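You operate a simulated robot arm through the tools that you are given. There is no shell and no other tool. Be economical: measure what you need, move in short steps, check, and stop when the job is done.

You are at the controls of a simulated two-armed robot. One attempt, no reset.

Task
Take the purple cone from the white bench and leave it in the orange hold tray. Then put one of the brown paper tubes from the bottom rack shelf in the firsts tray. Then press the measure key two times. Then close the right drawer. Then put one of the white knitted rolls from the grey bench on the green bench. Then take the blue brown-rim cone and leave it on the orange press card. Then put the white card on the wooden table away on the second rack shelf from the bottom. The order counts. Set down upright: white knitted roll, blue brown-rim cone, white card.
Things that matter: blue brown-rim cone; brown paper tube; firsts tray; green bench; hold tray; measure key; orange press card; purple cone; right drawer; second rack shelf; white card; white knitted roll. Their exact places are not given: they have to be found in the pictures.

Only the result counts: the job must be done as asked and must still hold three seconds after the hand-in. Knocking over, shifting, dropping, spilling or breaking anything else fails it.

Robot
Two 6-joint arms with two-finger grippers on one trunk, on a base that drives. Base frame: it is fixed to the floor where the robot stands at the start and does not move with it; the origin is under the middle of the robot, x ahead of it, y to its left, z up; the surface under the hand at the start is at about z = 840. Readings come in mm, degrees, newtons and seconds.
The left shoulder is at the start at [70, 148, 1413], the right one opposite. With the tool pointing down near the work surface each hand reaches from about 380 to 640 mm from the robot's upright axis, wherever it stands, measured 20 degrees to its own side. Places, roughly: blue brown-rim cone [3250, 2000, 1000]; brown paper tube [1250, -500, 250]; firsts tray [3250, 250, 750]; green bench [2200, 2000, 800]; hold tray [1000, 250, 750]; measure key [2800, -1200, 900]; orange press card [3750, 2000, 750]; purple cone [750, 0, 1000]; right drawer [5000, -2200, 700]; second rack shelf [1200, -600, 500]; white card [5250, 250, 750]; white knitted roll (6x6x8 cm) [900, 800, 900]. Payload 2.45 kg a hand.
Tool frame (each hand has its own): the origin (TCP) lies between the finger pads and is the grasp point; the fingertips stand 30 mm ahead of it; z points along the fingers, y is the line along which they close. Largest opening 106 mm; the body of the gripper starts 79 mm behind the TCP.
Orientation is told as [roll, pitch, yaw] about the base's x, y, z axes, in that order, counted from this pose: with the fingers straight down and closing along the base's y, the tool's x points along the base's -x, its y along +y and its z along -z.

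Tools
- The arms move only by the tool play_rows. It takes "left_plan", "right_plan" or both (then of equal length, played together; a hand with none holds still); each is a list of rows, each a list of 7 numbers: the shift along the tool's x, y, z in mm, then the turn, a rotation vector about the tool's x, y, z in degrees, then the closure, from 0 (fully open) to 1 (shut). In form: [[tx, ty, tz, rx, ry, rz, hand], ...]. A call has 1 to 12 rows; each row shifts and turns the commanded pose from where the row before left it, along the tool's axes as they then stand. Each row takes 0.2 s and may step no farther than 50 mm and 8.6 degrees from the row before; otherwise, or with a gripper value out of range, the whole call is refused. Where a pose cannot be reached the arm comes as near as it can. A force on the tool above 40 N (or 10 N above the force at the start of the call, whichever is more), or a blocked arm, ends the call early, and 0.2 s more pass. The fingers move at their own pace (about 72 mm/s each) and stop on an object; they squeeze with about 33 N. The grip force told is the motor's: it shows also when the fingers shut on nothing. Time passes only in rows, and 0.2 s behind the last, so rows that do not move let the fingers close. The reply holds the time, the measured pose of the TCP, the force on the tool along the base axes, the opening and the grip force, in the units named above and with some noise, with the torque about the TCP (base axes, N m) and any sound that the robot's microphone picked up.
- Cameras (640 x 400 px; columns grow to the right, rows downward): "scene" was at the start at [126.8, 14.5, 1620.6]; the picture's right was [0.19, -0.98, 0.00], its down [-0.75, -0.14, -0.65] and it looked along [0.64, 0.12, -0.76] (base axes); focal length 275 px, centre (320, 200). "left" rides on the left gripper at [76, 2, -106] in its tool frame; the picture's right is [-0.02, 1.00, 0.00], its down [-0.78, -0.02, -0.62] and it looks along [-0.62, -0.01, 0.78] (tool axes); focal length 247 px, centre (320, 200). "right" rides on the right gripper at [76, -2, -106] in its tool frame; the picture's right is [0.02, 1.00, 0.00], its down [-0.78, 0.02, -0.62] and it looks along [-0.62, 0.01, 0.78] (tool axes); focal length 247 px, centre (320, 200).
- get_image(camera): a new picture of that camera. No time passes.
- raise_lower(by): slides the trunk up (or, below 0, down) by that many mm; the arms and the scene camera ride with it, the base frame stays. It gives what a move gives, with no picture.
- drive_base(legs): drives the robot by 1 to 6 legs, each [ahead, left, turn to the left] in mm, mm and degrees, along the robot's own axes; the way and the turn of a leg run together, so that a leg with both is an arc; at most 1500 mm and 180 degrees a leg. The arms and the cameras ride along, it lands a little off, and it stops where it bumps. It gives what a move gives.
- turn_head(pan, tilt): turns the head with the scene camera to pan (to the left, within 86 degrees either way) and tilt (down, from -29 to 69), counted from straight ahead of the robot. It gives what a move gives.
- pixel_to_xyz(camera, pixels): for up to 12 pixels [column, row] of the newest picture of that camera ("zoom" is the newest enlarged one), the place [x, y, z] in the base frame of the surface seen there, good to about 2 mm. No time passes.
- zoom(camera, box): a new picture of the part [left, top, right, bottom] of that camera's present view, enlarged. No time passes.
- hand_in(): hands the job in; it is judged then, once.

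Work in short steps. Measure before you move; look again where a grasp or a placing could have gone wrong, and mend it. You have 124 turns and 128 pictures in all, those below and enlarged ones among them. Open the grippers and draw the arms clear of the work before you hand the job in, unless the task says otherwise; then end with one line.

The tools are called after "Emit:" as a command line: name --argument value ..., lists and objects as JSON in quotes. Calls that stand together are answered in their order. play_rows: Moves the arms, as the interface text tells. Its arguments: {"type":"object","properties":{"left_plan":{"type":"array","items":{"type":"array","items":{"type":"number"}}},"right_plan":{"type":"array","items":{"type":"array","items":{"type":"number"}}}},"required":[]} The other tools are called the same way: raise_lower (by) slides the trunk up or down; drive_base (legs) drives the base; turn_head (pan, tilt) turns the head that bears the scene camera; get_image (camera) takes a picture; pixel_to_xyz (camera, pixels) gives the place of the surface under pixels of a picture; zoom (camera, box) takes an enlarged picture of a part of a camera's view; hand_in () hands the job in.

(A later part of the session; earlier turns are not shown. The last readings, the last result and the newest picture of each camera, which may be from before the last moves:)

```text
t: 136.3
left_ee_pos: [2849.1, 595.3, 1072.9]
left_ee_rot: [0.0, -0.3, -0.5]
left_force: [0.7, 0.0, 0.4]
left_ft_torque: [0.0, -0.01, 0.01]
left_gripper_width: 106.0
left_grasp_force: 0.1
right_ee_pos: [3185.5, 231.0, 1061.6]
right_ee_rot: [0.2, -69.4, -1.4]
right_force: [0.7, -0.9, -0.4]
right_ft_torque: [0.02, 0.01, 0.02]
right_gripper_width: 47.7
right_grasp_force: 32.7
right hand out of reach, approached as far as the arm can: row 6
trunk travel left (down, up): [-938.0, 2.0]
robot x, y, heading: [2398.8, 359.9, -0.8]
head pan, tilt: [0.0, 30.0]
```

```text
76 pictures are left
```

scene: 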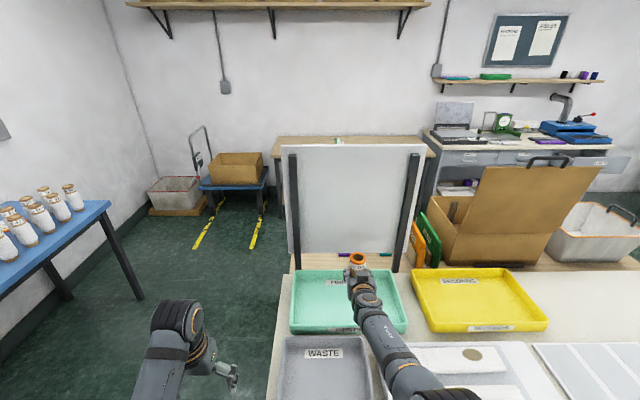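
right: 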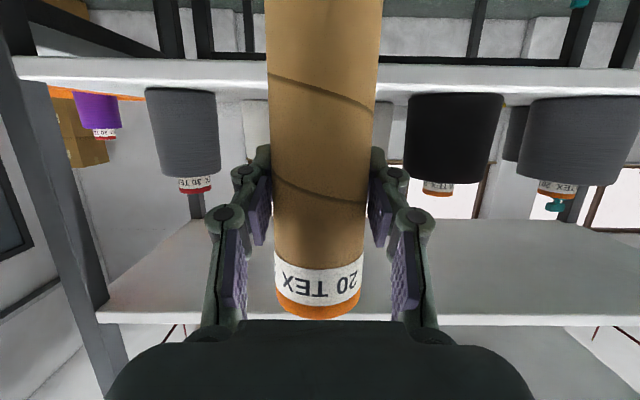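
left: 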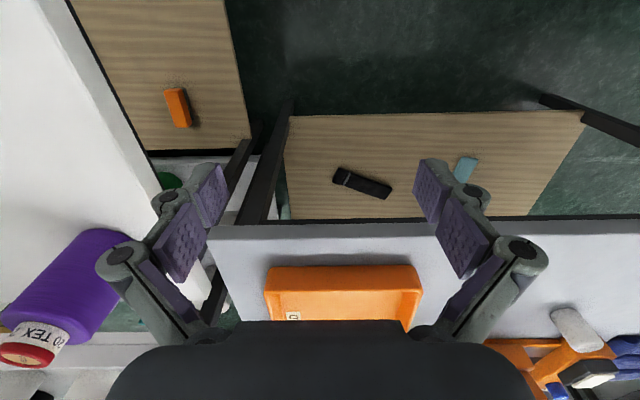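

The tube is over the tray floor. I lower the trunk 105 mm, then feel down the last bit.

Emit:
raise_lower --by -105

Emit:
play_rows --right_plan '[[5, 0, 2, 0, 0, 0, 1], [5, 0, 2, 0, 0, 0, 1], [2, 0, 1, 0, 0, 0, 1], [0, 0, 0, 0, 0, 0, 1]]'

Emit:
get_image --camera "right"

```text
t: 137.7
left_ee_pos: [2850.5, 595.8, 967.6]
left_ee_rot: [0.1, -0.3, -0.7]
left_force: [-0.7, -0.6, 0.3]
left_ft_torque: [0.0, -0.02, 0.01]
left_gripper_width: 105.8
left_grasp_force: 0.0
right_ee_pos: [3184.9, 231.1, 956.1]
right_ee_rot: [0.1, -69.4, -1.2]
right_force: [0.7, 0.5, -0.2]
right_ft_torque: [-0.04, 0.01, -0.02]
right_gripper_width: 47.8
right_grasp_force: 33.4
trunk travel left (down, up): [-833.0, 107.0]
robot x, y, heading: [2400.2, 361.0, -0.6]
head pan, tilt: [0.0, 30.0]
```

```text
t: 138.7
left_ee_pos: [2849.5, 595.3, 969.2]
left_ee_rot: [0.0, -0.3, -0.6]
left_force: [0.6, 0.4, -0.6]
left_ft_torque: [0.02, -0.02, -0.02]
left_gripper_width: 105.8
left_grasp_force: 0.0
right_ee_pos: [3183.7, 231.7, 943.5]
right_ee_rot: [0.2, -69.5, -1.3]
right_force: [0.7, -1.4, 2.8]
right_ft_torque: [-0.06, -0.21, -0.05]
right_gripper_width: 47.5
right_grasp_force: 33.0
trunk travel left (down, up): [-833.0, 107.0]
robot x, y, heading: [2401.0, 358.3, -0.6]
head pan, tilt: [0.0, 30.0]
```

```text
75 pictures are left
```

right: 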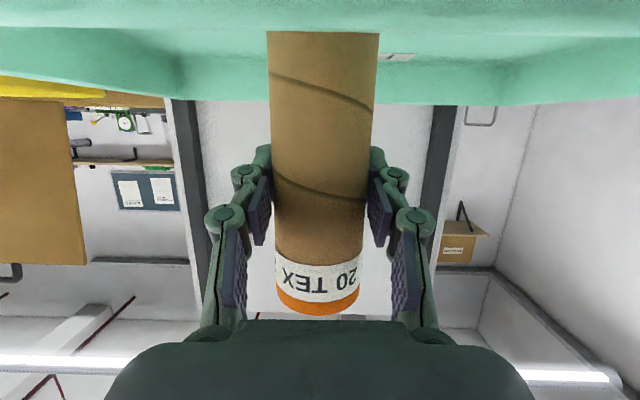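

It touches the floor (2.8 N). I open and withdraw level.

Emit:
play_rows --right_plan '[[1, 0, 0, 0, 0, 0, 1], [0, 0, 0, 0, 0, 0, 0.5], [0, 0, 0, 0, 0, 0, 0], [0, 0, 0, 0, 0, 0, 0], [10, 0, -28, 0, 0, 0, 0], [13, 0, -38, 0, 0, 0, 0], [13, 0, -38, 0, 0, 0, 0], [0, 0, -45, 0, 0, 0, 0], [0, 0, -45, 0, 0, 0, 0], [0, 0, 0, 0, 0, 0, 0]]'

Emit:
get_image --camera "right"

Emit:
get_image --camera "scene"

```text
t: 140.8
left_ee_pos: [2848.3, 595.8, 968.4]
left_ee_rot: [-0.1, -0.4, -0.6]
left_force: [0.0, 0.5, 0.5]
left_ft_torque: [0.0, 0.02, 0.04]
left_gripper_width: 106.2
left_grasp_force: 0.1
right_ee_pos: [2993.0, 181.1, 975.6]
right_ee_rot: [-25.0, -68.6, 23.3]
right_force: [0.0, 0.0, 0.5]
right_ft_torque: [-0.01, -0.02, -0.01]
right_gripper_width: 106.0
right_grasp_force: 0.0
right hand out of reach, approached as far as the arm can: row 5
trunk travel left (down, up): [-833.0, 107.0]
robot x, y, heading: [2402.1, 359.8, -0.9]
head pan, tilt: [0.0, 30.0]
stopped in row 10 (right hand): the arm was blocked; the commanded pose is now the measured one
```

```text
74 pictures are left
```

right: 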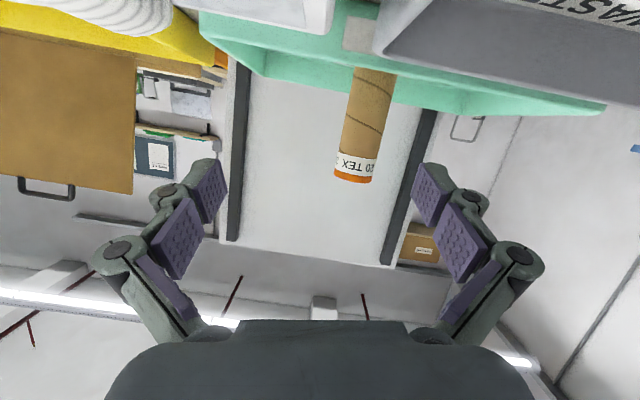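

```text
73 pictures are left
```

scene: 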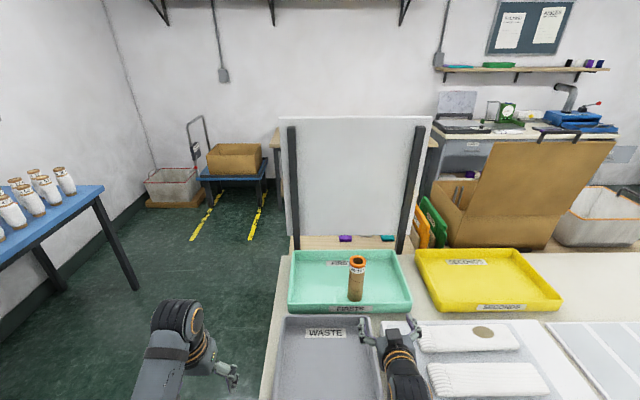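

Tube stands in the firsts tray. I raise the trunk, back off, turn the right hand back to vertical and shut it for pressing.

Emit:
raise_lower --by 100

Emit:
drive_base --legs '[[-300, 0, 0.8]]'

Emit:
play_rows --right_plan '[[0, 0, 0, 0, 8, 0, 0.5], [0, 0, 0, 0, 8, 0, 1], [0, 0, 0, 0, 8, 0, 1], [0, 0, 0, 0, 8, 0, 1], [0, 0, 0, 0, 8, 0, 1], [0, 0, 0, 0, 8, 0, 1], [0, 0, 0, 0, 8, 0, 1], [0, 0, 0, 0, 8, 0, 1], [0, 0, 0, 0, 5, 0, 1], [0, 0, 0, 0, 0, 0, 1]]'

```text
t: 142.2
left_ee_pos: [2851.5, 595.9, 1067.0]
left_ee_rot: [0.0, -0.3, -0.6]
left_force: [0.2, 1.0, 0.2]
left_ft_torque: [0.0, -0.02, 0.0]
left_gripper_width: 106.0
left_grasp_force: 0.1
right_ee_pos: [2995.2, 181.9, 1074.4]
right_ee_rot: [-24.9, -68.7, 22.9]
right_force: [0.3, -0.8, -0.5]
right_ft_torque: [-0.04, -0.01, 0.02]
right_gripper_width: 105.9
right_grasp_force: 0.0
trunk travel left (down, up): [-933.0, 7.0]
robot x, y, heading: [2403.9, 359.3, -0.7]
head pan, tilt: [0.0, 30.0]
```

```text
t: 144.2
left_ee_pos: [2547.6, 603.6, 1066.7]
left_ee_rot: [-0.1, -0.2, 0.0]
left_force: [0.1, 0.5, 0.2]
left_ft_torque: [0.03, 0.04, 0.0]
left_gripper_width: 106.3
left_grasp_force: 0.1
right_ee_pos: [2694.9, 190.4, 1072.9]
right_ee_rot: [-24.7, -68.4, 23.5]
right_force: [-0.2, -0.6, 0.0]
right_ft_torque: [0.01, -0.02, 0.03]
right_gripper_width: 106.0
right_grasp_force: 0.0
trunk travel left (down, up): [-933.0, 7.0]
robot x, y, heading: [2098.6, 361.6, -0.1]
head pan, tilt: [0.0, 30.0]
```

```text
t: 146.4
left_ee_pos: [2545.0, 602.3, 1067.9]
left_ee_rot: [0.0, -0.3, 0.0]
left_force: [0.5, 0.4, -0.6]
left_ft_torque: [-0.01, -0.06, 0.0]
left_gripper_width: 105.9
left_grasp_force: 0.1
right_ee_pos: [2693.2, 192.5, 1075.5]
right_ee_rot: [-8.8, -1.4, 0.4]
right_force: [-0.3, 0.0, 0.3]
right_ft_torque: [0.02, 0.03, 0.04]
right_gripper_width: 0.0
right_grasp_force: 29.0
trunk travel left (down, up): [-933.0, 7.0]
robot x, y, heading: [2100.4, 359.4, 0.0]
head pan, tilt: [0.0, 30.0]
```

Hand is nearly vertical (roll -8.8°). I correct it and strafe right to stand before the key.

Emit:
play_rows --right_plan '[[0, 0, 0, -4.4, 0, 0, 1], [0, 0, 0, -4.4, 0.7, 0, 1], [0, 0, 0, 0, 0.7, 0, 1]]'

Emit:
drive_base --legs '[[0, -1405, 0], [90, 0, 0]]'

Emit:
get_image --camera "right"

```text
t: 147.2
left_ee_pos: [2546.0, 603.7, 1068.2]
left_ee_rot: [0.0, -0.3, 0.2]
left_force: [0.1, 0.0, 1.3]
left_ft_torque: [-0.01, 0.01, 0.0]
left_gripper_width: 105.9
left_grasp_force: 0.0
right_ee_pos: [2694.5, 190.8, 1075.4]
right_ee_rot: [-0.1, 0.0, 0.5]
right_force: [0.4, -0.3, -0.3]
right_ft_torque: [0.0, -0.03, 0.02]
right_gripper_width: 0.1
right_grasp_force: 28.1
trunk travel left (down, up): [-933.0, 7.0]
robot x, y, heading: [2092.5, 359.9, 0.0]
head pan, tilt: [0.0, 30.0]
```

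```text
t: 154.9
left_ee_pos: [2633.7, -779.3, 1070.2]
left_ee_rot: [0.1, -0.5, 0.6]
left_force: [-0.5, -0.2, -0.1]
left_ft_torque: [-0.01, -0.05, 0.01]
left_gripper_width: 106.1
left_grasp_force: 0.2
right_ee_pos: [2788.3, -1190.6, 1077.5]
right_ee_rot: [0.0, -0.1, 1.3]
right_force: [-1.1, 0.1, 0.2]
right_ft_torque: [0.0, -0.05, -0.02]
right_gripper_width: 0.0
right_grasp_force: 28.6
trunk travel left (down, up): [-933.0, 7.0]
robot x, y, heading: [2196.3, -1030.5, 0.7]
head pan, tilt: [0.0, 30.0]
```

```text
72 pictures are left
```

right: 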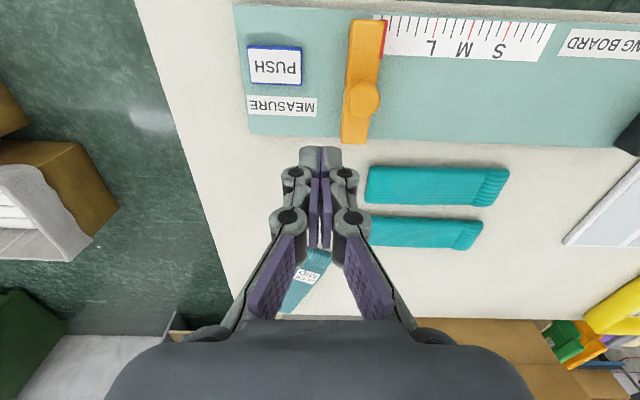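

Emit:
pixel_to_xyz --camera "right" --pixels '[[274, 65], [252, 65], [298, 65], [274, 48], [274, 80], [280, 105], [362, 98], [350, 60]]'

```text
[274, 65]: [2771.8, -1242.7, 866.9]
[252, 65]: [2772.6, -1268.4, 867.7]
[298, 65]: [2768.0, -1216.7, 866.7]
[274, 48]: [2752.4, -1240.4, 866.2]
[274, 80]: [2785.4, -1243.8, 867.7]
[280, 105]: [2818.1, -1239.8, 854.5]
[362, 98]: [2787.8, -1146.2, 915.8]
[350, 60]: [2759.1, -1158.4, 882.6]
```

Key centre (2770,-1242), top z 866.7. I move over it and go down to 10 mm above.

Emit:
play_rows --right_plan '[[10, -26, 0, 0, 0, 0, 1], [9, -26, 0, 0, 0, 0, 1], [0, 0, 45, 0, 0, 0, 1], [0, 0, 45, 0, 0, 0, 1], [0, 0, 40, 0, 0, 0, 1], [0, 0, 38, 0, 0, 0, 1], [0, 0, 0, 0, 0, 0, 1]]'

Emit:
get_image --camera "right"

```text
t: 156.5
left_ee_pos: [2639.4, -780.0, 1068.0]
left_ee_rot: [-0.1, -0.3, 0.8]
left_force: [0.1, -0.1, 0.6]
left_ft_torque: [-0.01, 0.02, 0.05]
left_gripper_width: 106.0
left_grasp_force: 0.0
right_ee_pos: [2775.8, -1242.9, 908.0]
right_ee_rot: [0.0, 0.0, 1.2]
right_force: [0.5, -1.4, 0.6]
right_ft_torque: [0.0, 0.01, 0.02]
right_gripper_width: 0.0
right_grasp_force: 28.9
trunk travel left (down, up): [-933.0, 7.0]
robot x, y, heading: [2196.4, -1030.4, 0.5]
head pan, tilt: [0.0, 30.0]
```

```text
71 pictures are left
```

right: 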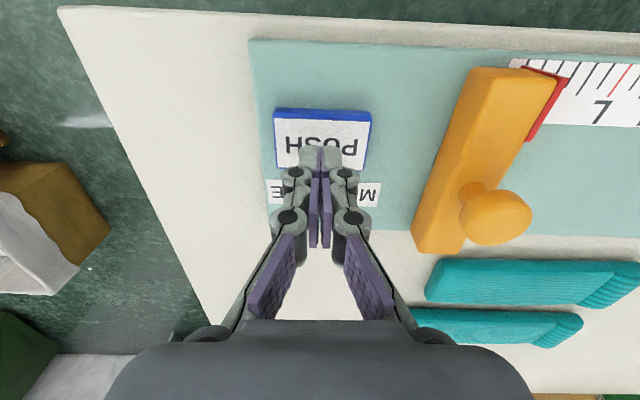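

Tip is over the key. I press gently in small steps and watch the force and sound.

Emit:
play_rows --right_plan '[[5, 0, 6, 0, 0, 0, 1], [0, 0, 4, 0, 0, 0, 1], [0, 0, 3, 0, 0, 0, 1], [0, 0, 2, 0, 0, 0, 1], [0, 0, 0, 0, 0, 0, 1]]'

```text
t: 157.7
left_ee_pos: [2639.2, -780.1, 1066.6]
left_ee_rot: [0.1, -0.3, 0.8]
left_force: [0.1, 0.0, -0.6]
left_ft_torque: [0.01, -0.01, 0.0]
left_gripper_width: 106.1
left_grasp_force: 0.0
right_ee_pos: [2769.5, -1243.5, 893.0]
right_ee_rot: [0.0, 0.0, 1.2]
right_force: [-0.1, -0.5, 0.7]
right_ft_torque: [-0.05, -0.03, 0.01]
right_gripper_width: 6.2
right_grasp_force: 28.1
trunk travel left (down, up): [-933.0, 7.0]
robot x, y, heading: [2192.3, -1029.1, 0.6]
head pan, tilt: [0.0, 30.0]
heard: click
```

A click: first press done. I rise 12 mm to let the key up, and check before the second.

Emit:
play_rows --right_plan '[[0, 0, -7, 0, 0, 0, 1], [0, 0, -8, 0, 0, 0, 1], [0, 0, 0, 0, 0, 0, 1], [0, 0, 0, 0, 0, 0, 1]]'

Emit:
play_rows --right_plan '[[0, 0, 6, 0, 0, 0, 1], [0, 0, 4, 0, 0, 0, 1], [0, 0, 3, 0, 0, 0, 1], [0, 0, 2, 0, 0, 0, 1], [0, 0, 0, 0, 0, 0, 1]]'

```text
t: 158.7
left_ee_pos: [2638.7, -781.0, 1067.0]
left_ee_rot: [0.1, -0.3, 0.8]
left_force: [0.0, 0.0, -0.5]
left_ft_torque: [0.0, -0.02, 0.05]
left_gripper_width: 105.8
left_grasp_force: 0.1
right_ee_pos: [2769.6, -1245.4, 907.3]
right_ee_rot: [0.0, -0.1, 1.1]
right_force: [-0.5, -0.7, -0.3]
right_ft_torque: [0.01, -0.02, 0.0]
right_gripper_width: 0.0
right_grasp_force: 28.7
trunk travel left (down, up): [-933.0, 7.0]
robot x, y, heading: [2196.0, -1026.3, 0.5]
head pan, tilt: [0.0, 30.0]
```

```text
t: 159.9
left_ee_pos: [2638.6, -780.1, 1066.8]
left_ee_rot: [-0.2, -0.3, 0.7]
left_force: [-0.1, -0.8, -0.6]
left_ft_torque: [-0.03, 0.03, 0.0]
left_gripper_width: 106.0
left_grasp_force: 0.0
right_ee_pos: [2769.5, -1243.0, 892.0]
right_ee_rot: [-0.1, -0.1, 1.2]
right_force: [1.1, 1.8, 3.0]
right_ft_torque: [0.0, -0.01, -0.01]
right_gripper_width: 6.0
right_grasp_force: 28.6
trunk travel left (down, up): [-933.0, 7.0]
robot x, y, heading: [2194.1, -1029.3, 0.7]
head pan, tilt: [0.0, 30.0]
heard: click
```

Second click heard. I rise, back off, move right to y≈-1870 and look toward the drawers.

Emit:
play_rows --right_plan '[[0, 0, -10, 0, 0, 0, 1], [0, 0, -40, 0, 0, 0, 1], [0, 0, -45, 0, 0, 0, 1], [0, 0, -45, 0, 0, 0, 1], [0, 0, 0, 0, 0, 0, 1]]'

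Emit:
drive_base --legs '[[-120, 0, -0.6], [0, -840, 0]]'

Emit:
turn_head --pan 0 --tilt 25

Emit:
get_image --camera "scene"

```text
t: 161.1
left_ee_pos: [2638.4, -781.8, 1067.7]
left_ee_rot: [0.0, -0.3, 0.7]
left_force: [0.4, -0.2, 0.2]
left_ft_torque: [0.01, 0.03, 0.0]
left_gripper_width: 105.8
left_grasp_force: 0.1
right_ee_pos: [2768.7, -1241.8, 1030.0]
right_ee_rot: [0.0, 0.0, 1.2]
right_force: [-0.2, 0.2, 0.5]
right_ft_torque: [0.0, -0.03, 0.01]
right_gripper_width: 0.1
right_grasp_force: 28.8
trunk travel left (down, up): [-933.0, 7.0]
robot x, y, heading: [2193.8, -1028.7, 0.5]
head pan, tilt: [0.0, 30.0]
```

```text
t: 166.3
left_ee_pos: [2529.0, -1617.6, 1066.8]
left_ee_rot: [-0.1, -0.4, 0.6]
left_force: [0.1, 0.3, 0.7]
left_ft_torque: [-0.04, 0.01, -0.01]
left_gripper_width: 105.8
left_grasp_force: 0.1
right_ee_pos: [2660.1, -2080.1, 1028.5]
right_ee_rot: [0.0, -0.1, 1.3]
right_force: [0.0, 0.2, 0.5]
right_ft_torque: [0.01, 0.0, 0.02]
right_gripper_width: 0.2
right_grasp_force: 28.2
trunk travel left (down, up): [-933.0, 7.0]
robot x, y, heading: [2084.6, -1869.3, 0.5]
head pan, tilt: [0.0, 30.0]
```

```text
t: 167.0
left_ee_pos: [2527.8, -1619.6, 1068.2]
left_ee_rot: [0.0, -0.3, 0.6]
left_force: [0.1, 0.4, -0.4]
left_ft_torque: [0.02, -0.01, 0.0]
left_gripper_width: 105.7
left_grasp_force: 0.1
right_ee_pos: [2660.5, -2080.1, 1029.4]
right_ee_rot: [0.0, 0.0, 1.2]
right_force: [0.5, 0.0, -0.2]
right_ft_torque: [0.02, -0.05, 0.0]
right_gripper_width: 0.0
right_grasp_force: 28.6
trunk travel left (down, up): [-933.0, 7.0]
robot x, y, heading: [2084.5, -1868.2, 0.7]
head pan, tilt: [0.0, 25.0]
```

```text
70 pictures are left
```

scene: 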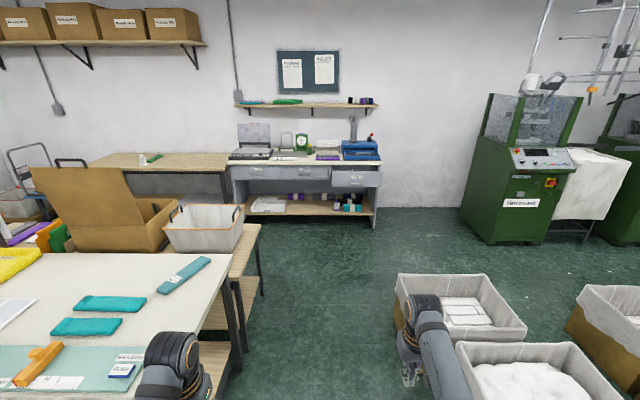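

Emit:
pixel_to_xyz --camera "scene" --pixels '[[356, 178], [340, 178], [372, 178], [312, 172], [330, 190], [400, 290], [400, 345], [262, 290], [230, 160], [375, 225], [378, 150], [400, 275]]'

Emit:
zoom --camera "scene" --box '[220, 100, 400, 230]'

```text
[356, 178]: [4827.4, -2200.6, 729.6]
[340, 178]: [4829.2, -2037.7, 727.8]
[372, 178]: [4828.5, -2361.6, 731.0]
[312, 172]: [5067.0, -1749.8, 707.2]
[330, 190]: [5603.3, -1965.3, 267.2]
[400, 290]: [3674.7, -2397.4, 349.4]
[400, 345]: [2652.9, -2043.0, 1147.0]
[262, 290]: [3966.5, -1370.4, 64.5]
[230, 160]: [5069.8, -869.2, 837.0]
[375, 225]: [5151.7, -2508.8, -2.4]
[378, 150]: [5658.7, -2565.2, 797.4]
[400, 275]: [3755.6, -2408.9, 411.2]
```

```text
3.08 times, centred on (310, 165) of scene
```

zoom: 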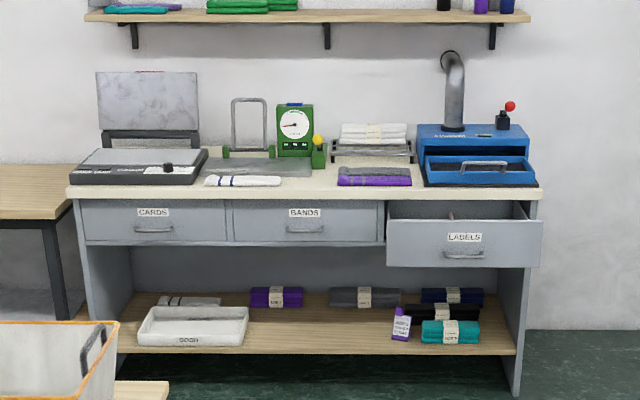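

The right drawer (LABELS) front is at x≈4828, y≈-2200, z≈730, and shut ones sit at x≈5067. I tilt the right hand forward, drive up the aisle, and lower to drawer height.

Emit:
play_rows --right_plan '[[0, 0, 0, 0, -8.3, 0, 1], [0, 0, 0, 0, -8.3, 0, 1], [0, 0, 0, 0, -8.3, 0, 1], [0, 0, 0, 0, -8.3, 0, 1], [0, 0, 0, 0, -8.3, 0, 1], [0, 0, 0, 0, -8.3, 0, 1], [0, 0, 0, 0, -8.3, 0, 1], [0, 0, 0, 0, -8.3, 0, 1], [0, 0, 0, 0, -8.3, 0, 1], [0, 0, 0, 0, 0, 0, 1]]'

Emit:
drive_base --legs '[[1400, -70, -0.6], [600, -50, 0]]'

Emit:
raise_lower --by -280

Emit:
get_image --camera "right"

Emit:
get_image --camera "scene"

```text
t: 169.2
left_ee_pos: [2528.8, -1619.9, 1066.5]
left_ee_rot: [0.1, -0.3, 0.7]
left_force: [-0.1, -0.6, 0.0]
left_ft_torque: [-0.03, -0.06, 0.01]
left_gripper_width: 105.9
left_grasp_force: 0.1
right_ee_pos: [2659.5, -2080.8, 1029.6]
right_ee_rot: [-0.1, -74.7, 1.3]
right_force: [-0.2, 0.4, -0.2]
right_ft_torque: [0.01, -0.02, -0.01]
right_gripper_width: 0.0
right_grasp_force: 28.5
trunk travel left (down, up): [-933.0, 7.0]
robot x, y, heading: [2084.7, -1869.0, 0.6]
head pan, tilt: [0.0, 25.0]
```

```text
t: 179.1
left_ee_pos: [4507.6, -1716.4, 1066.8]
left_ee_rot: [0.0, -0.4, 0.6]
left_force: [0.0, 0.3, -1.1]
left_ft_torque: [-0.03, -0.02, 0.04]
left_gripper_width: 106.1
left_grasp_force: 0.0
right_ee_pos: [4636.8, -2178.0, 1031.0]
right_ee_rot: [0.0, -74.6, 1.1]
right_force: [-0.4, 0.2, -1.0]
right_ft_torque: [0.02, 0.0, 0.0]
right_gripper_width: 0.2
right_grasp_force: 28.2
trunk travel left (down, up): [-933.0, 7.0]
robot x, y, heading: [4068.4, -1964.0, 0.6]
head pan, tilt: [0.0, 25.0]
```

```text
t: 181.9
left_ee_pos: [4509.1, -1716.5, 786.8]
left_ee_rot: [0.0, -0.3, 0.7]
left_force: [-0.1, 0.7, -0.1]
left_ft_torque: [0.02, 0.03, -0.03]
left_gripper_width: 106.0
left_grasp_force: 0.1
right_ee_pos: [4638.3, -2177.6, 749.1]
right_ee_rot: [0.1, -74.7, 1.2]
right_force: [0.2, -0.2, 0.3]
right_ft_torque: [-0.01, 0.02, -0.01]
right_gripper_width: 0.0
right_grasp_force: 28.8
trunk travel left (down, up): [-653.0, 287.0]
robot x, y, heading: [4063.4, -1966.0, 0.6]
head pan, tilt: [0.0, 25.0]
```

```text
68 pictures are left
```

right: 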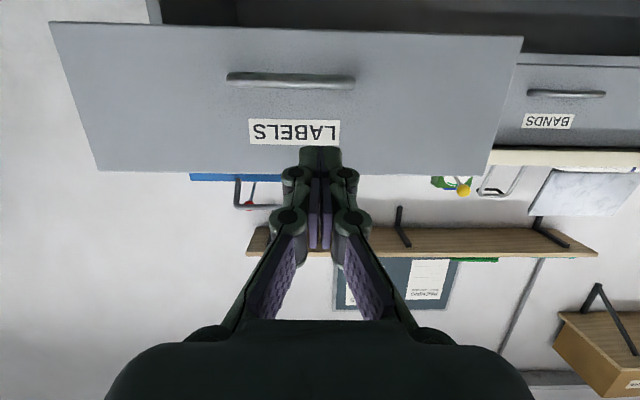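

```text
67 pictures are left
```

scene: 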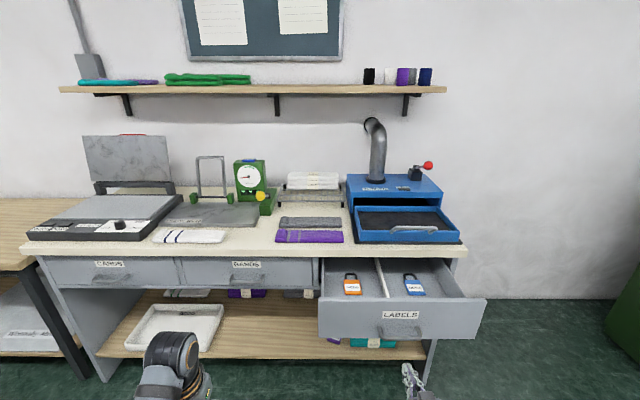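

I measure the drawer front to choose the push height between label and handle.

Emit:
pixel_to_xyz --camera "right" --pixels '[[294, 132], [290, 80], [290, 45], [290, 165], [100, 100], [505, 100], [320, 110], [560, 120], [560, 160]]'

```text
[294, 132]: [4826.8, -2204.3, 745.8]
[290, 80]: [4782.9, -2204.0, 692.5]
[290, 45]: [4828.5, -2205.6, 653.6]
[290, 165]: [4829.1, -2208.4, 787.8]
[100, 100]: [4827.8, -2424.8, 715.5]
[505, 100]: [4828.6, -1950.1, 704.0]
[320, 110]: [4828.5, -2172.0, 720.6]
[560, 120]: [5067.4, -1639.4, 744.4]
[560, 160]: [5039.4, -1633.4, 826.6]
```

Contact will be at z≈741, y≈-2178, above the handle. I drive ahead: 160 mm to contact, then pushing legs.

Emit:
drive_base --legs '[[160, 0, -0.6], [80, 0, 0]]'

Emit:
get_image --camera "scene"

```text
t: 184.0
left_ee_pos: [4752.7, -1720.9, 786.5]
left_ee_rot: [-0.1, -0.3, 0.0]
left_force: [-0.4, -0.8, -0.1]
left_ft_torque: [0.03, 0.03, 0.0]
left_gripper_width: 106.2
left_grasp_force: 0.1
right_ee_pos: [4877.8, -2183.9, 749.3]
right_ee_rot: [-0.1, -74.5, 0.5]
right_force: [-0.1, 0.5, -0.9]
right_ft_torque: [0.01, 0.02, 0.03]
right_gripper_width: 0.3
right_grasp_force: 28.6
trunk travel left (down, up): [-653.0, 287.0]
robot x, y, heading: [4307.2, -1965.2, 0.4]
head pan, tilt: [0.0, 25.0]
```

```text
66 pictures are left
```

scene: 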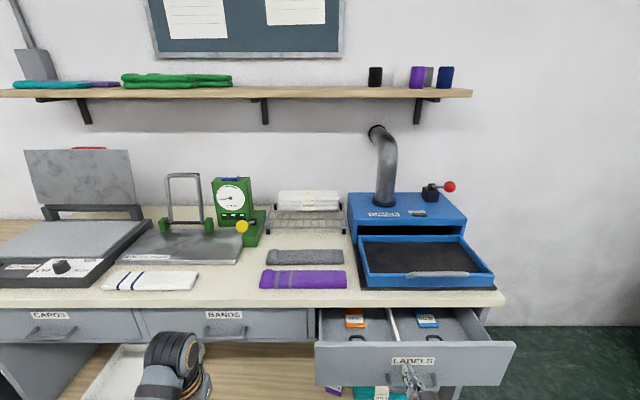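

The drawer is sliding in, with no excess force. I push the remaining ~165 mm.

Emit:
drive_base --legs '[[100, 0, 0], [45, 0, 0]]'

Emit:
drive_base --legs '[[20, 0, 0]]'

Emit:
get_image --camera "scene"

Emit:
pixel_to_xyz --camera "scene" --pixels '[[340, 360], [460, 360], [240, 350], [100, 330]]'

```text
t: 185.7
left_ee_pos: [4898.1, -1722.6, 787.4]
left_ee_rot: [0.0, -0.2, -0.2]
left_force: [0.2, 0.2, -0.5]
left_ft_torque: [-0.02, 0.02, 0.01]
left_gripper_width: 105.8
left_grasp_force: 0.0
right_ee_pos: [5024.1, -2186.5, 750.0]
right_ee_rot: [-0.1, -74.7, 0.4]
right_force: [0.1, -0.6, 0.5]
right_ft_torque: [-0.03, -0.01, 0.03]
right_gripper_width: 0.0
right_grasp_force: 28.5
trunk travel left (down, up): [-653.0, 287.0]
robot x, y, heading: [4453.5, -1963.8, -0.2]
head pan, tilt: [0.0, 25.0]
```

```text
t: 186.6
left_ee_pos: [4917.4, -1722.8, 788.7]
left_ee_rot: [-0.1, -0.3, -0.2]
left_force: [1.0, -0.6, 0.4]
left_ft_torque: [0.0, -0.01, -0.02]
left_gripper_width: 106.0
left_grasp_force: 0.0
right_ee_pos: [5037.9, -2185.6, 749.3]
right_ee_rot: [-0.1, -74.9, 0.3]
right_force: [-8.8, 0.6, 4.1]
right_ft_torque: [-0.03, -0.13, 0.02]
right_gripper_width: 5.9
right_grasp_force: 28.7
trunk travel left (down, up): [-653.0, 287.0]
robot x, y, heading: [4468.1, -1964.4, -0.4]
head pan, tilt: [0.0, 25.0]
stopped in leg 1: the force on the tool passed its limit at 76 N (the readings are from after the stop); the commanded pose is now the measured one
```

```text
65 pictures are left
```

scene: 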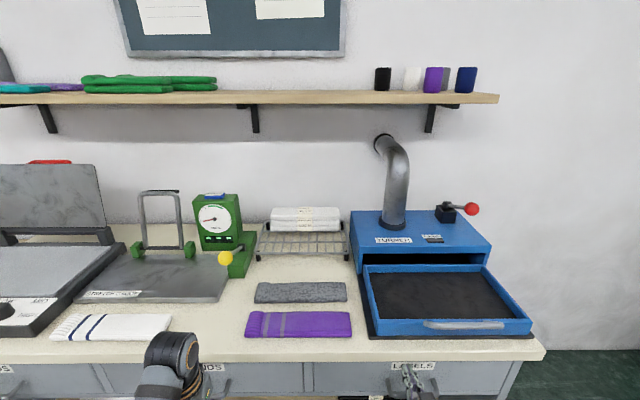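

```text
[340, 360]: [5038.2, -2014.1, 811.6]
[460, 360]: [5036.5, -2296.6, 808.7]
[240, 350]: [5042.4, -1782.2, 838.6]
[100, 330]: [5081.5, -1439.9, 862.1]
```

The push stopped firm at closed position. I back away, raise the trunk, and check the drawer.

Emit:
drive_base --legs '[[-400, 0, 0.4]]'

Emit:
raise_lower --by 270

Emit:
zoom --camera "scene" --box '[0, 100, 500, 400]'

Emit:
pixel_to_xyz --camera "zoom" --pixels '[[470, 215], [530, 220], [300, 210], [130, 205]]'

```text
t: 189.1
left_ee_pos: [4509.2, -1716.3, 786.9]
left_ee_rot: [0.0, -0.2, 0.9]
left_force: [0.0, 0.1, 0.3]
left_ft_torque: [0.0, -0.02, -0.03]
left_gripper_width: 106.0
left_grasp_force: 0.1
right_ee_pos: [4638.9, -2177.4, 748.9]
right_ee_rot: [0.0, -74.8, 1.4]
right_force: [-1.4, 0.3, 0.3]
right_ft_torque: [0.04, -0.02, 0.03]
right_gripper_width: 0.0
right_grasp_force: 28.5
trunk travel left (down, up): [-653.0, 287.0]
robot x, y, heading: [4066.1, -1966.6, 1.0]
head pan, tilt: [0.0, 25.0]
```

```text
t: 191.9
left_ee_pos: [4510.7, -1717.2, 1056.7]
left_ee_rot: [-0.1, -0.2, 0.9]
left_force: [-0.1, 0.2, 1.0]
left_ft_torque: [-0.01, -0.01, 0.01]
left_gripper_width: 105.9
left_grasp_force: 0.1
right_ee_pos: [4640.1, -2176.4, 1019.2]
right_ee_rot: [-0.1, -74.7, 1.5]
right_force: [-0.2, 0.8, -0.1]
right_ft_torque: [-0.01, 0.0, 0.01]
right_gripper_width: 0.0
right_grasp_force: 28.2
trunk travel left (down, up): [-923.0, 17.0]
robot x, y, heading: [4064.8, -1966.9, 0.8]
head pan, tilt: [0.0, 25.0]
```

```text
1.28 times, centred on (250, 250) of scene
```

zoom: 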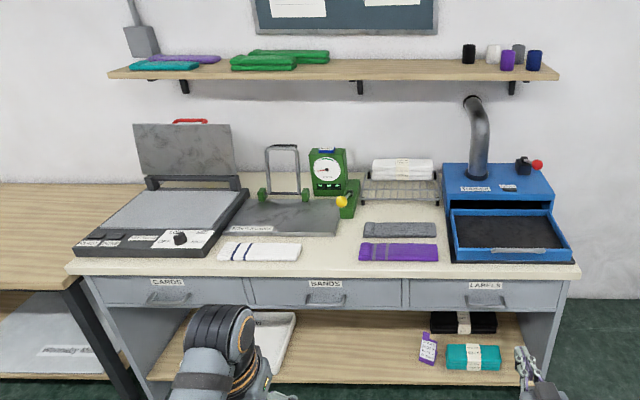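

```text
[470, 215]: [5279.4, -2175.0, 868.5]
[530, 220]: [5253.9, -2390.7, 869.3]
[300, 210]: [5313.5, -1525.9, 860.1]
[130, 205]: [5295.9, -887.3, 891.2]
```

Drawer is flush. Now I drive back down the aisle and up to the grey bench's far side, and turn to face it.

Emit:
drive_base --legs '[[-1000, 50, -0.9], [-980, 0, 0], [0, 1450, 0], [0, 1400, 0], [0, 0, 180]]'

Emit:
turn_head --pan -10 --tilt 35

Emit:
get_image --camera "scene"

```text
t: 222.3
left_ee_pos: [1685.8, 659.2, 1057.1]
left_ee_rot: [0.0, -0.3, -178.3]
left_force: [-0.4, 0.3, 0.8]
left_ft_torque: [0.01, 0.0, 0.01]
left_gripper_width: 105.9
left_grasp_force: 0.1
right_ee_pos: [1548.2, 1116.0, 1017.8]
right_ee_rot: [0.1, -74.8, -178.0]
right_force: [-0.4, -0.7, 0.8]
right_ft_torque: [0.03, 0.0, 0.0]
right_gripper_width: 0.0
right_grasp_force: 28.6
trunk travel left (down, up): [-923.0, 17.0]
robot x, y, heading: [2124.6, 915.1, -178.3]
head pan, tilt: [0.0, 25.0]
```

```text
t: 223.0
left_ee_pos: [1685.4, 658.4, 1057.0]
left_ee_rot: [0.0, -0.2, -178.2]
left_force: [-0.2, -0.2, -0.5]
left_ft_torque: [-0.02, 0.01, 0.0]
left_gripper_width: 105.9
left_grasp_force: 0.0
right_ee_pos: [1548.0, 1117.3, 1018.7]
right_ee_rot: [0.1, -74.7, -177.9]
right_force: [0.5, -0.9, 0.5]
right_ft_torque: [0.02, -0.03, 0.0]
right_gripper_width: 0.0
right_grasp_force: 28.2
trunk travel left (down, up): [-923.0, 17.0]
robot x, y, heading: [2130.5, 913.5, -178.4]
head pan, tilt: [-10.0, 35.0]
```

```text
63 pictures are left
```

scene: 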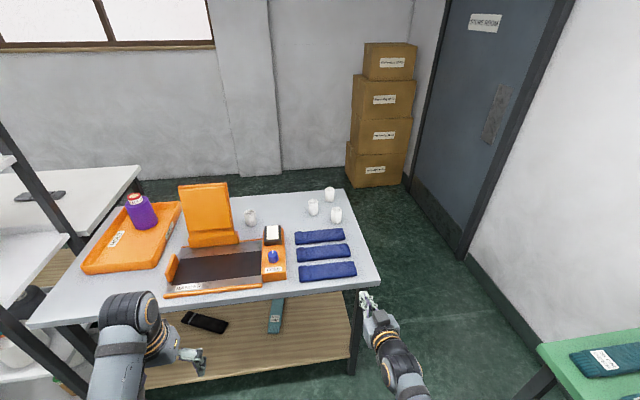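

Emit:
zoom --camera "scene" --box '[220, 170, 380, 295]'

Emit:
pixel_to_xyz --camera "zoom" --pixels '[[122, 190], [373, 150], [373, 178], [438, 90], [464, 160], [464, 190], [464, 210], [480, 240], [490, 310], [630, 380], [590, 460], [425, 255]]'

Emit:
pixel_to_xyz --camera "scene" --pixels '[[380, 280], [40, 325], [350, 192], [540, 347], [330, 235], [330, 255], [330, 272]]'

```text
3.20 times, centred on (300, 232) of scene
```

zoom: 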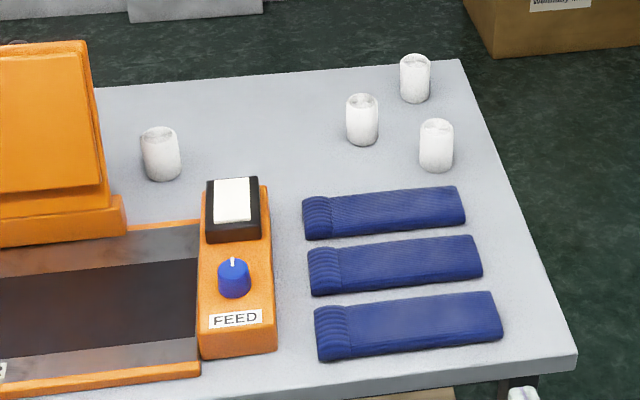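

```text
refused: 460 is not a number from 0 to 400
```

```text
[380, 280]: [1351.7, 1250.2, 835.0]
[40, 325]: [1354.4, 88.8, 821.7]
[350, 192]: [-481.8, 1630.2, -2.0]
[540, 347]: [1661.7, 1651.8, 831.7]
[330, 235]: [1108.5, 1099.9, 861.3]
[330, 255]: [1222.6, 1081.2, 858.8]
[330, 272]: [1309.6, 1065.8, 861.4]
```

Rolls stand upright. I measure them on the zoomed picture.

Emit:
pixel_to_xyz --camera "zoom" --pixels '[[160, 135], [160, 160], [362, 102], [362, 130], [415, 62], [436, 126], [436, 155], [422, 150], [450, 150], [436, 170], [570, 350], [350, 150]]'

```text
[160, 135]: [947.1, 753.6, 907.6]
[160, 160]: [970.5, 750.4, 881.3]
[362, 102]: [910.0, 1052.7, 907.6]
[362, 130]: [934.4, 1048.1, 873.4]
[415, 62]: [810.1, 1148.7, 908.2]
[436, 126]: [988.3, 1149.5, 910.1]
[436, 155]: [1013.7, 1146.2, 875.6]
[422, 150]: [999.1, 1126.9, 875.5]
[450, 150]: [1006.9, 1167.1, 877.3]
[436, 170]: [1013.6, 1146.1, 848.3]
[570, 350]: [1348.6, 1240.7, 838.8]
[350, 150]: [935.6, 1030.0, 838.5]
```

Nearest roll: centre ≈(986,1147), z 840–912, ~56 mm wide. I set the hand to ~45° tilt, open, and drive up to the bench.

Emit:
play_rows --right_plan '[[0, 0, 0, 0, 7.5, 0, 0], [0, 0, 0, 0, 7.5, 0, 0], [0, 0, 0, 0, 7.5, 0, 0], [0, 0, 0, 0, 7.5, 0, 0], [0, 0, 0, 0, 0, 0, 0]]'

Emit:
drive_base --legs '[[380, -40, -1.7], [90, 0, 0]]'

Emit:
get_image --camera "right"

```text
t: 224.2
left_ee_pos: [1684.7, 658.9, 1057.7]
left_ee_rot: [-0.1, -0.2, -178.3]
left_force: [0.4, -0.3, -0.1]
left_ft_torque: [-0.03, -0.03, -0.01]
left_gripper_width: 106.1
left_grasp_force: 0.0
right_ee_pos: [1549.3, 1117.6, 1019.1]
right_ee_rot: [0.1, -44.7, -177.8]
right_force: [0.0, 0.1, 0.2]
right_ft_torque: [0.03, -0.01, 0.04]
right_gripper_width: 105.9
right_grasp_force: 0.3
trunk travel left (down, up): [-923.0, 17.0]
robot x, y, heading: [2123.6, 912.8, -178.5]
head pan, tilt: [-10.0, 35.0]
```

```text
t: 227.3
left_ee_pos: [1214.0, 700.6, 1059.2]
left_ee_rot: [0.0, -0.4, -179.7]
left_force: [-0.2, 0.9, 0.7]
left_ft_torque: [0.0, 0.06, 0.01]
left_gripper_width: 106.0
left_grasp_force: 0.0
right_ee_pos: [1089.7, 1162.6, 1020.7]
right_ee_rot: [-0.1, -45.0, -179.2]
right_force: [0.8, 0.7, -0.4]
right_ft_torque: [0.0, 0.01, 0.02]
right_gripper_width: 105.7
right_grasp_force: 0.0
trunk travel left (down, up): [-923.0, 17.0]
robot x, y, heading: [1655.5, 944.5, -179.8]
head pan, tilt: [-10.0, 35.0]
```

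```text
61 pictures are left
```

right: 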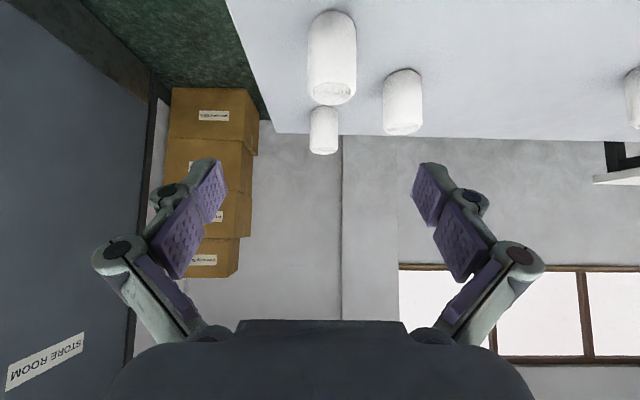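

The target roll shows at (332,60) in the right view. I measure it again from here.

Emit:
pixel_to_xyz --camera "right" --pixels '[[332, 50], [332, 85], [310, 55], [354, 55], [332, 20], [332, 97], [280, 40]]'

```text
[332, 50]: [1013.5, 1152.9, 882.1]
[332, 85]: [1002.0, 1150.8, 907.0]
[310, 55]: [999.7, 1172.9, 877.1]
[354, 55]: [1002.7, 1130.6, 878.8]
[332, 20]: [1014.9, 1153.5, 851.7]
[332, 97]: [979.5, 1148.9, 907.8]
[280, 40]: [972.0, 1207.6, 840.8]
```

Roll centre (986,1151). I align and come in along the 45° line, then close.

Emit:
play_rows --right_plan '[[14, 6, 0, 0, 0, 0, 0.18], [14, 6, 0, 0, 0, 0, 0.18], [0, 0, 40, 0, 0, 0, 0.18], [0, 0, 45, 0, 0, 0, 0.18], [0, 0, 45, 0, 0, 0, 0.18], [0, 0, 42, 0, 0, 0, 0.18], [0, 0, 0, 0, 0, 0, 0.18]]'

Emit:
get_image --camera "right"

```text
t: 228.9
left_ee_pos: [1212.1, 702.3, 1057.1]
left_ee_rot: [0.0, -0.2, -179.7]
left_force: [-0.6, -0.7, -0.1]
left_ft_torque: [-0.01, 0.03, -0.02]
left_gripper_width: 106.1
left_grasp_force: 0.2
right_ee_pos: [982.6, 1149.0, 875.9]
right_ee_rot: [0.0, -45.0, -179.1]
right_force: [-0.4, 0.0, 0.1]
right_ft_torque: [0.01, 0.04, -0.01]
right_gripper_width: 87.0
right_grasp_force: 0.0
trunk travel left (down, up): [-923.0, 17.0]
robot x, y, heading: [1654.6, 947.0, -179.9]
head pan, tilt: [-10.0, 35.0]
```

```text
60 pictures are left
```

right: 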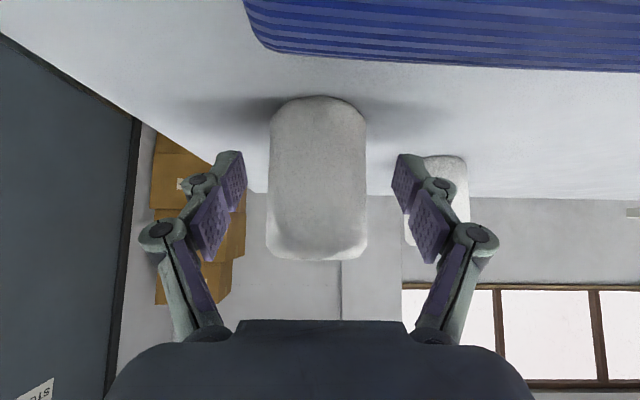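

The roll is centred between the fingers. I close and lift 60 mm.

Emit:
play_rows --right_plan '[[0, 0, 0, 0, 0, 0, 1], [0, 0, 0, 0, 0, 0, 1], [0, 0, 0, 0, 0, 0, 1], [-7, 0, -7, 0, 0, 0, 1], [-20, 0, -20, 0, 0, 0, 1], [-28, 0, -28, 0, 0, 0, 1], [-28, 0, -28, 0, 0, 0, 1], [0, 0, 0, 0, 0, 0, 1]]'

Emit:
get_image --camera "right"

```text
t: 230.7
left_ee_pos: [1211.4, 701.8, 1056.9]
left_ee_rot: [-0.1, -0.2, -179.5]
left_force: [0.2, 0.2, 0.6]
left_ft_torque: [-0.01, -0.01, 0.02]
left_gripper_width: 106.2
left_grasp_force: 0.0
right_ee_pos: [983.4, 1149.4, 992.3]
right_ee_rot: [0.0, -44.7, -179.1]
right_force: [0.4, 0.2, -0.3]
right_ft_torque: [-0.03, -0.01, 0.04]
right_gripper_width: 49.1
right_grasp_force: 32.7
trunk travel left (down, up): [-923.0, 17.0]
robot x, y, heading: [1658.5, 945.1, -179.8]
head pan, tilt: [-10.0, 35.0]
```

```text
59 pictures are left
```

right: 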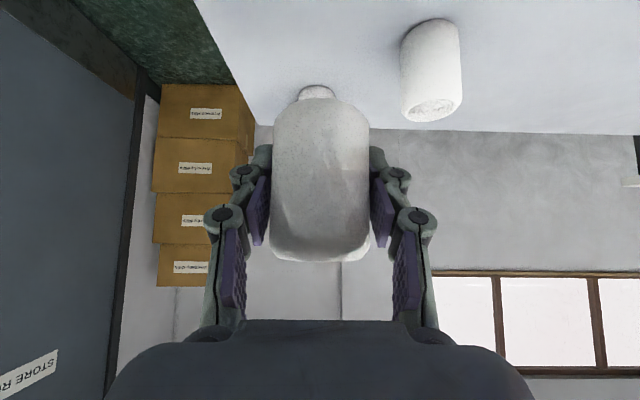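

Roll held. I back off, turn right to face the green bench and look for a free spot.

Emit:
drive_base --legs '[[-480, 0, 0], [0, 0, -90]]'

Emit:
turn_head --pan 0 --tilt 40

Emit:
get_image --camera "scene"

```text
t: 237.4
left_ee_pos: [1896.7, 1392.8, 1057.7]
left_ee_rot: [0.0, -0.2, 89.3]
left_force: [0.5, -0.6, 0.7]
left_ft_torque: [0.01, -0.02, 0.02]
left_gripper_width: 106.1
left_grasp_force: 0.0
right_ee_pos: [2349.3, 1612.9, 992.8]
right_ee_rot: [0.1, -44.7, 89.8]
right_force: [0.0, -0.9, -0.3]
right_ft_torque: [-0.02, 0.0, 0.0]
right_gripper_width: 49.0
right_grasp_force: 32.8
trunk travel left (down, up): [-923.0, 17.0]
robot x, y, heading: [2137.4, 944.6, 89.6]
head pan, tilt: [-10.0, 35.0]
```

```text
t: 238.1
left_ee_pos: [1897.0, 1393.3, 1056.8]
left_ee_rot: [0.0, -0.2, 89.3]
left_force: [-0.3, 0.5, 0.5]
left_ft_torque: [-0.02, 0.03, -0.01]
left_gripper_width: 105.8
left_grasp_force: 0.1
right_ee_pos: [2349.8, 1612.1, 992.8]
right_ee_rot: [0.0, -44.8, 89.9]
right_force: [0.3, -0.7, 0.3]
right_ft_torque: [0.0, 0.01, 0.0]
right_gripper_width: 49.3
right_grasp_force: 33.1
trunk travel left (down, up): [-923.0, 17.0]
robot x, y, heading: [2133.0, 943.8, 89.2]
head pan, tilt: [0.0, 40.0]
```

```text
58 pictures are left
```

scene: 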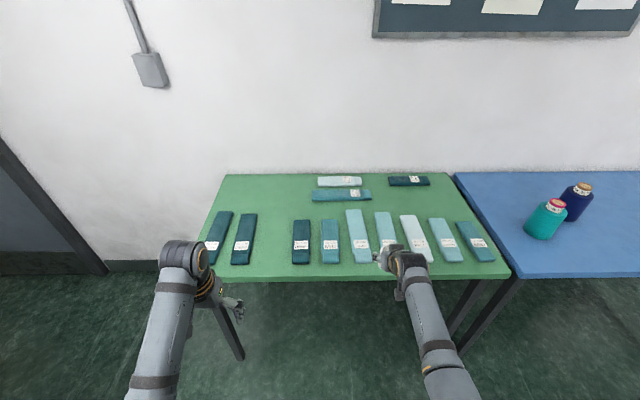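

Free area is at (272,225) between the dark gloves and behind at (260,195). I measure.

Emit:
pixel_to_xyz --camera "scene" --pixels '[[255, 230], [293, 235], [273, 235], [273, 215], [273, 255], [260, 195], [305, 200], [245, 240], [290, 278], [575, 205], [545, 220], [582, 187]]'

```text
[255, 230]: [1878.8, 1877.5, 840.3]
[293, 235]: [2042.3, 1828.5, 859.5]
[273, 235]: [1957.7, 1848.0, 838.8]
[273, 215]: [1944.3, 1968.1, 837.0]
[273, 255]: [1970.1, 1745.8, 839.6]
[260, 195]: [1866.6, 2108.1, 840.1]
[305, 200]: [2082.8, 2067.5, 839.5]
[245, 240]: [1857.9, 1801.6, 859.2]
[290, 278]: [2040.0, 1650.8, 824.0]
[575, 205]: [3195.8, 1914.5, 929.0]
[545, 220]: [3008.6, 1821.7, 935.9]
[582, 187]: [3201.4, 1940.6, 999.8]
```

The gap between gloves spans x 1885–2030; target (1958,1770). I strafe left and ahead to put the roll over it.

Emit:
drive_base --legs '[[0, 391, 0.4], [155, 0, 0]]'

Emit:
get_image --camera "scene"

Emit:
get_image --camera "right"

```text
t: 241.5
left_ee_pos: [1513.7, 1545.6, 1058.0]
left_ee_rot: [0.0, -0.3, 89.7]
left_force: [0.6, -0.1, -0.4]
left_ft_torque: [0.03, -0.03, -0.02]
left_gripper_width: 105.7
left_grasp_force: 0.0
right_ee_pos: [1965.1, 1768.8, 996.0]
right_ee_rot: [-0.1, -44.9, 90.2]
right_force: [0.4, -0.3, 0.4]
right_ft_torque: [0.01, 0.03, 0.03]
right_gripper_width: 48.8
right_grasp_force: 32.7
trunk travel left (down, up): [-923.0, 17.0]
robot x, y, heading: [1753.5, 1100.9, 89.8]
head pan, tilt: [0.0, 40.0]
```

```text
57 pictures are left
```

scene: 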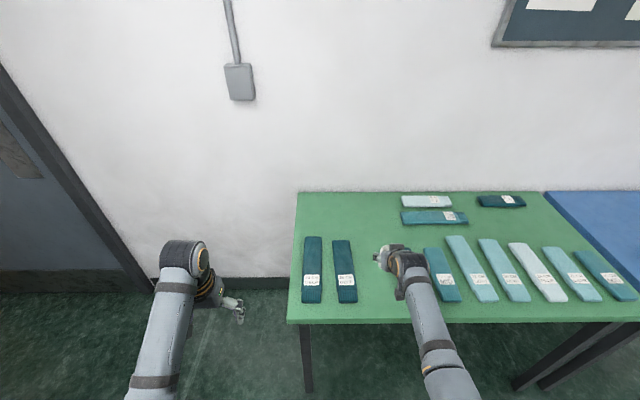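

```text
56 pictures are left
```

right: 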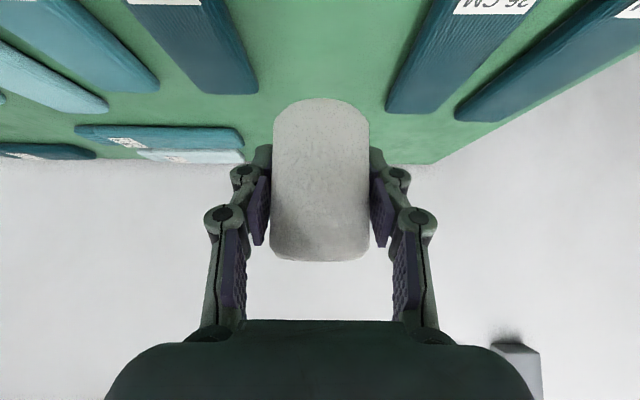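

It hangs over the middle of the gap at (1965,1769). I lower vertically 110 mm and feel for contact.

Emit:
play_rows --right_plan '[[25, 0, 25, 0, 0, 0, 1], [25, 0, 25, 0, 0, 0, 1], [21, 0, 21, 0, 0, 0, 1], [7, 0, 7, 0, 0, 0, 1], [4, 0, 4, 0, 0, 0, 1], [0, 0, 0, 0, 0, 0, 1]]'

Emit:
get_image --camera "right"

```text
t: 242.9
left_ee_pos: [1514.2, 1549.2, 1056.9]
left_ee_rot: [-0.1, -0.2, 89.7]
left_force: [-0.1, 0.7, -0.5]
left_ft_torque: [-0.02, -0.03, 0.01]
left_gripper_width: 105.9
left_grasp_force: 0.0
right_ee_pos: [1965.1, 1771.1, 877.9]
right_ee_rot: [0.0, -44.7, 90.3]
right_force: [-0.1, 1.1, -0.8]
right_ft_torque: [-0.02, -0.02, 0.05]
right_gripper_width: 48.8
right_grasp_force: 33.0
trunk travel left (down, up): [-923.0, 17.0]
robot x, y, heading: [1752.7, 1100.1, 90.0]
head pan, tilt: [0.0, 40.0]
```

```text
55 pictures are left
```

right: 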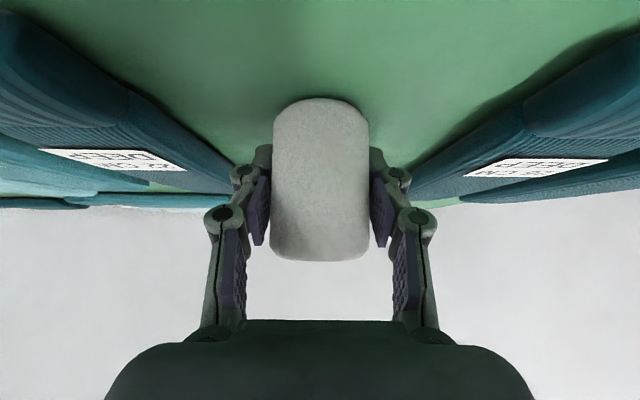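

No force yet; I lower a few mm more in small steps.

Emit:
play_rows --right_plan '[[1.5, 0, 1.5, 0, 0, 0, 1], [1.5, 0, 1.5, 0, 0, 0, 1], [0, 0, 0, 0, 0, 0, 1]]'

```text
t: 243.7
left_ee_pos: [1513.7, 1548.0, 1058.0]
left_ee_rot: [-0.1, -0.3, 89.7]
left_force: [0.4, 0.2, 0.1]
left_ft_torque: [0.02, -0.01, 0.04]
left_gripper_width: 106.2
left_grasp_force: 0.0
right_ee_pos: [1963.4, 1770.7, 875.5]
right_ee_rot: [0.0, -45.0, 90.2]
right_force: [-0.5, -0.7, 6.8]
right_ft_torque: [-0.04, 0.06, -0.01]
right_gripper_width: 49.0
right_grasp_force: 32.4
trunk travel left (down, up): [-923.0, 17.0]
robot x, y, heading: [1756.1, 1101.1, 90.0]
head pan, tilt: [0.0, 40.0]
```

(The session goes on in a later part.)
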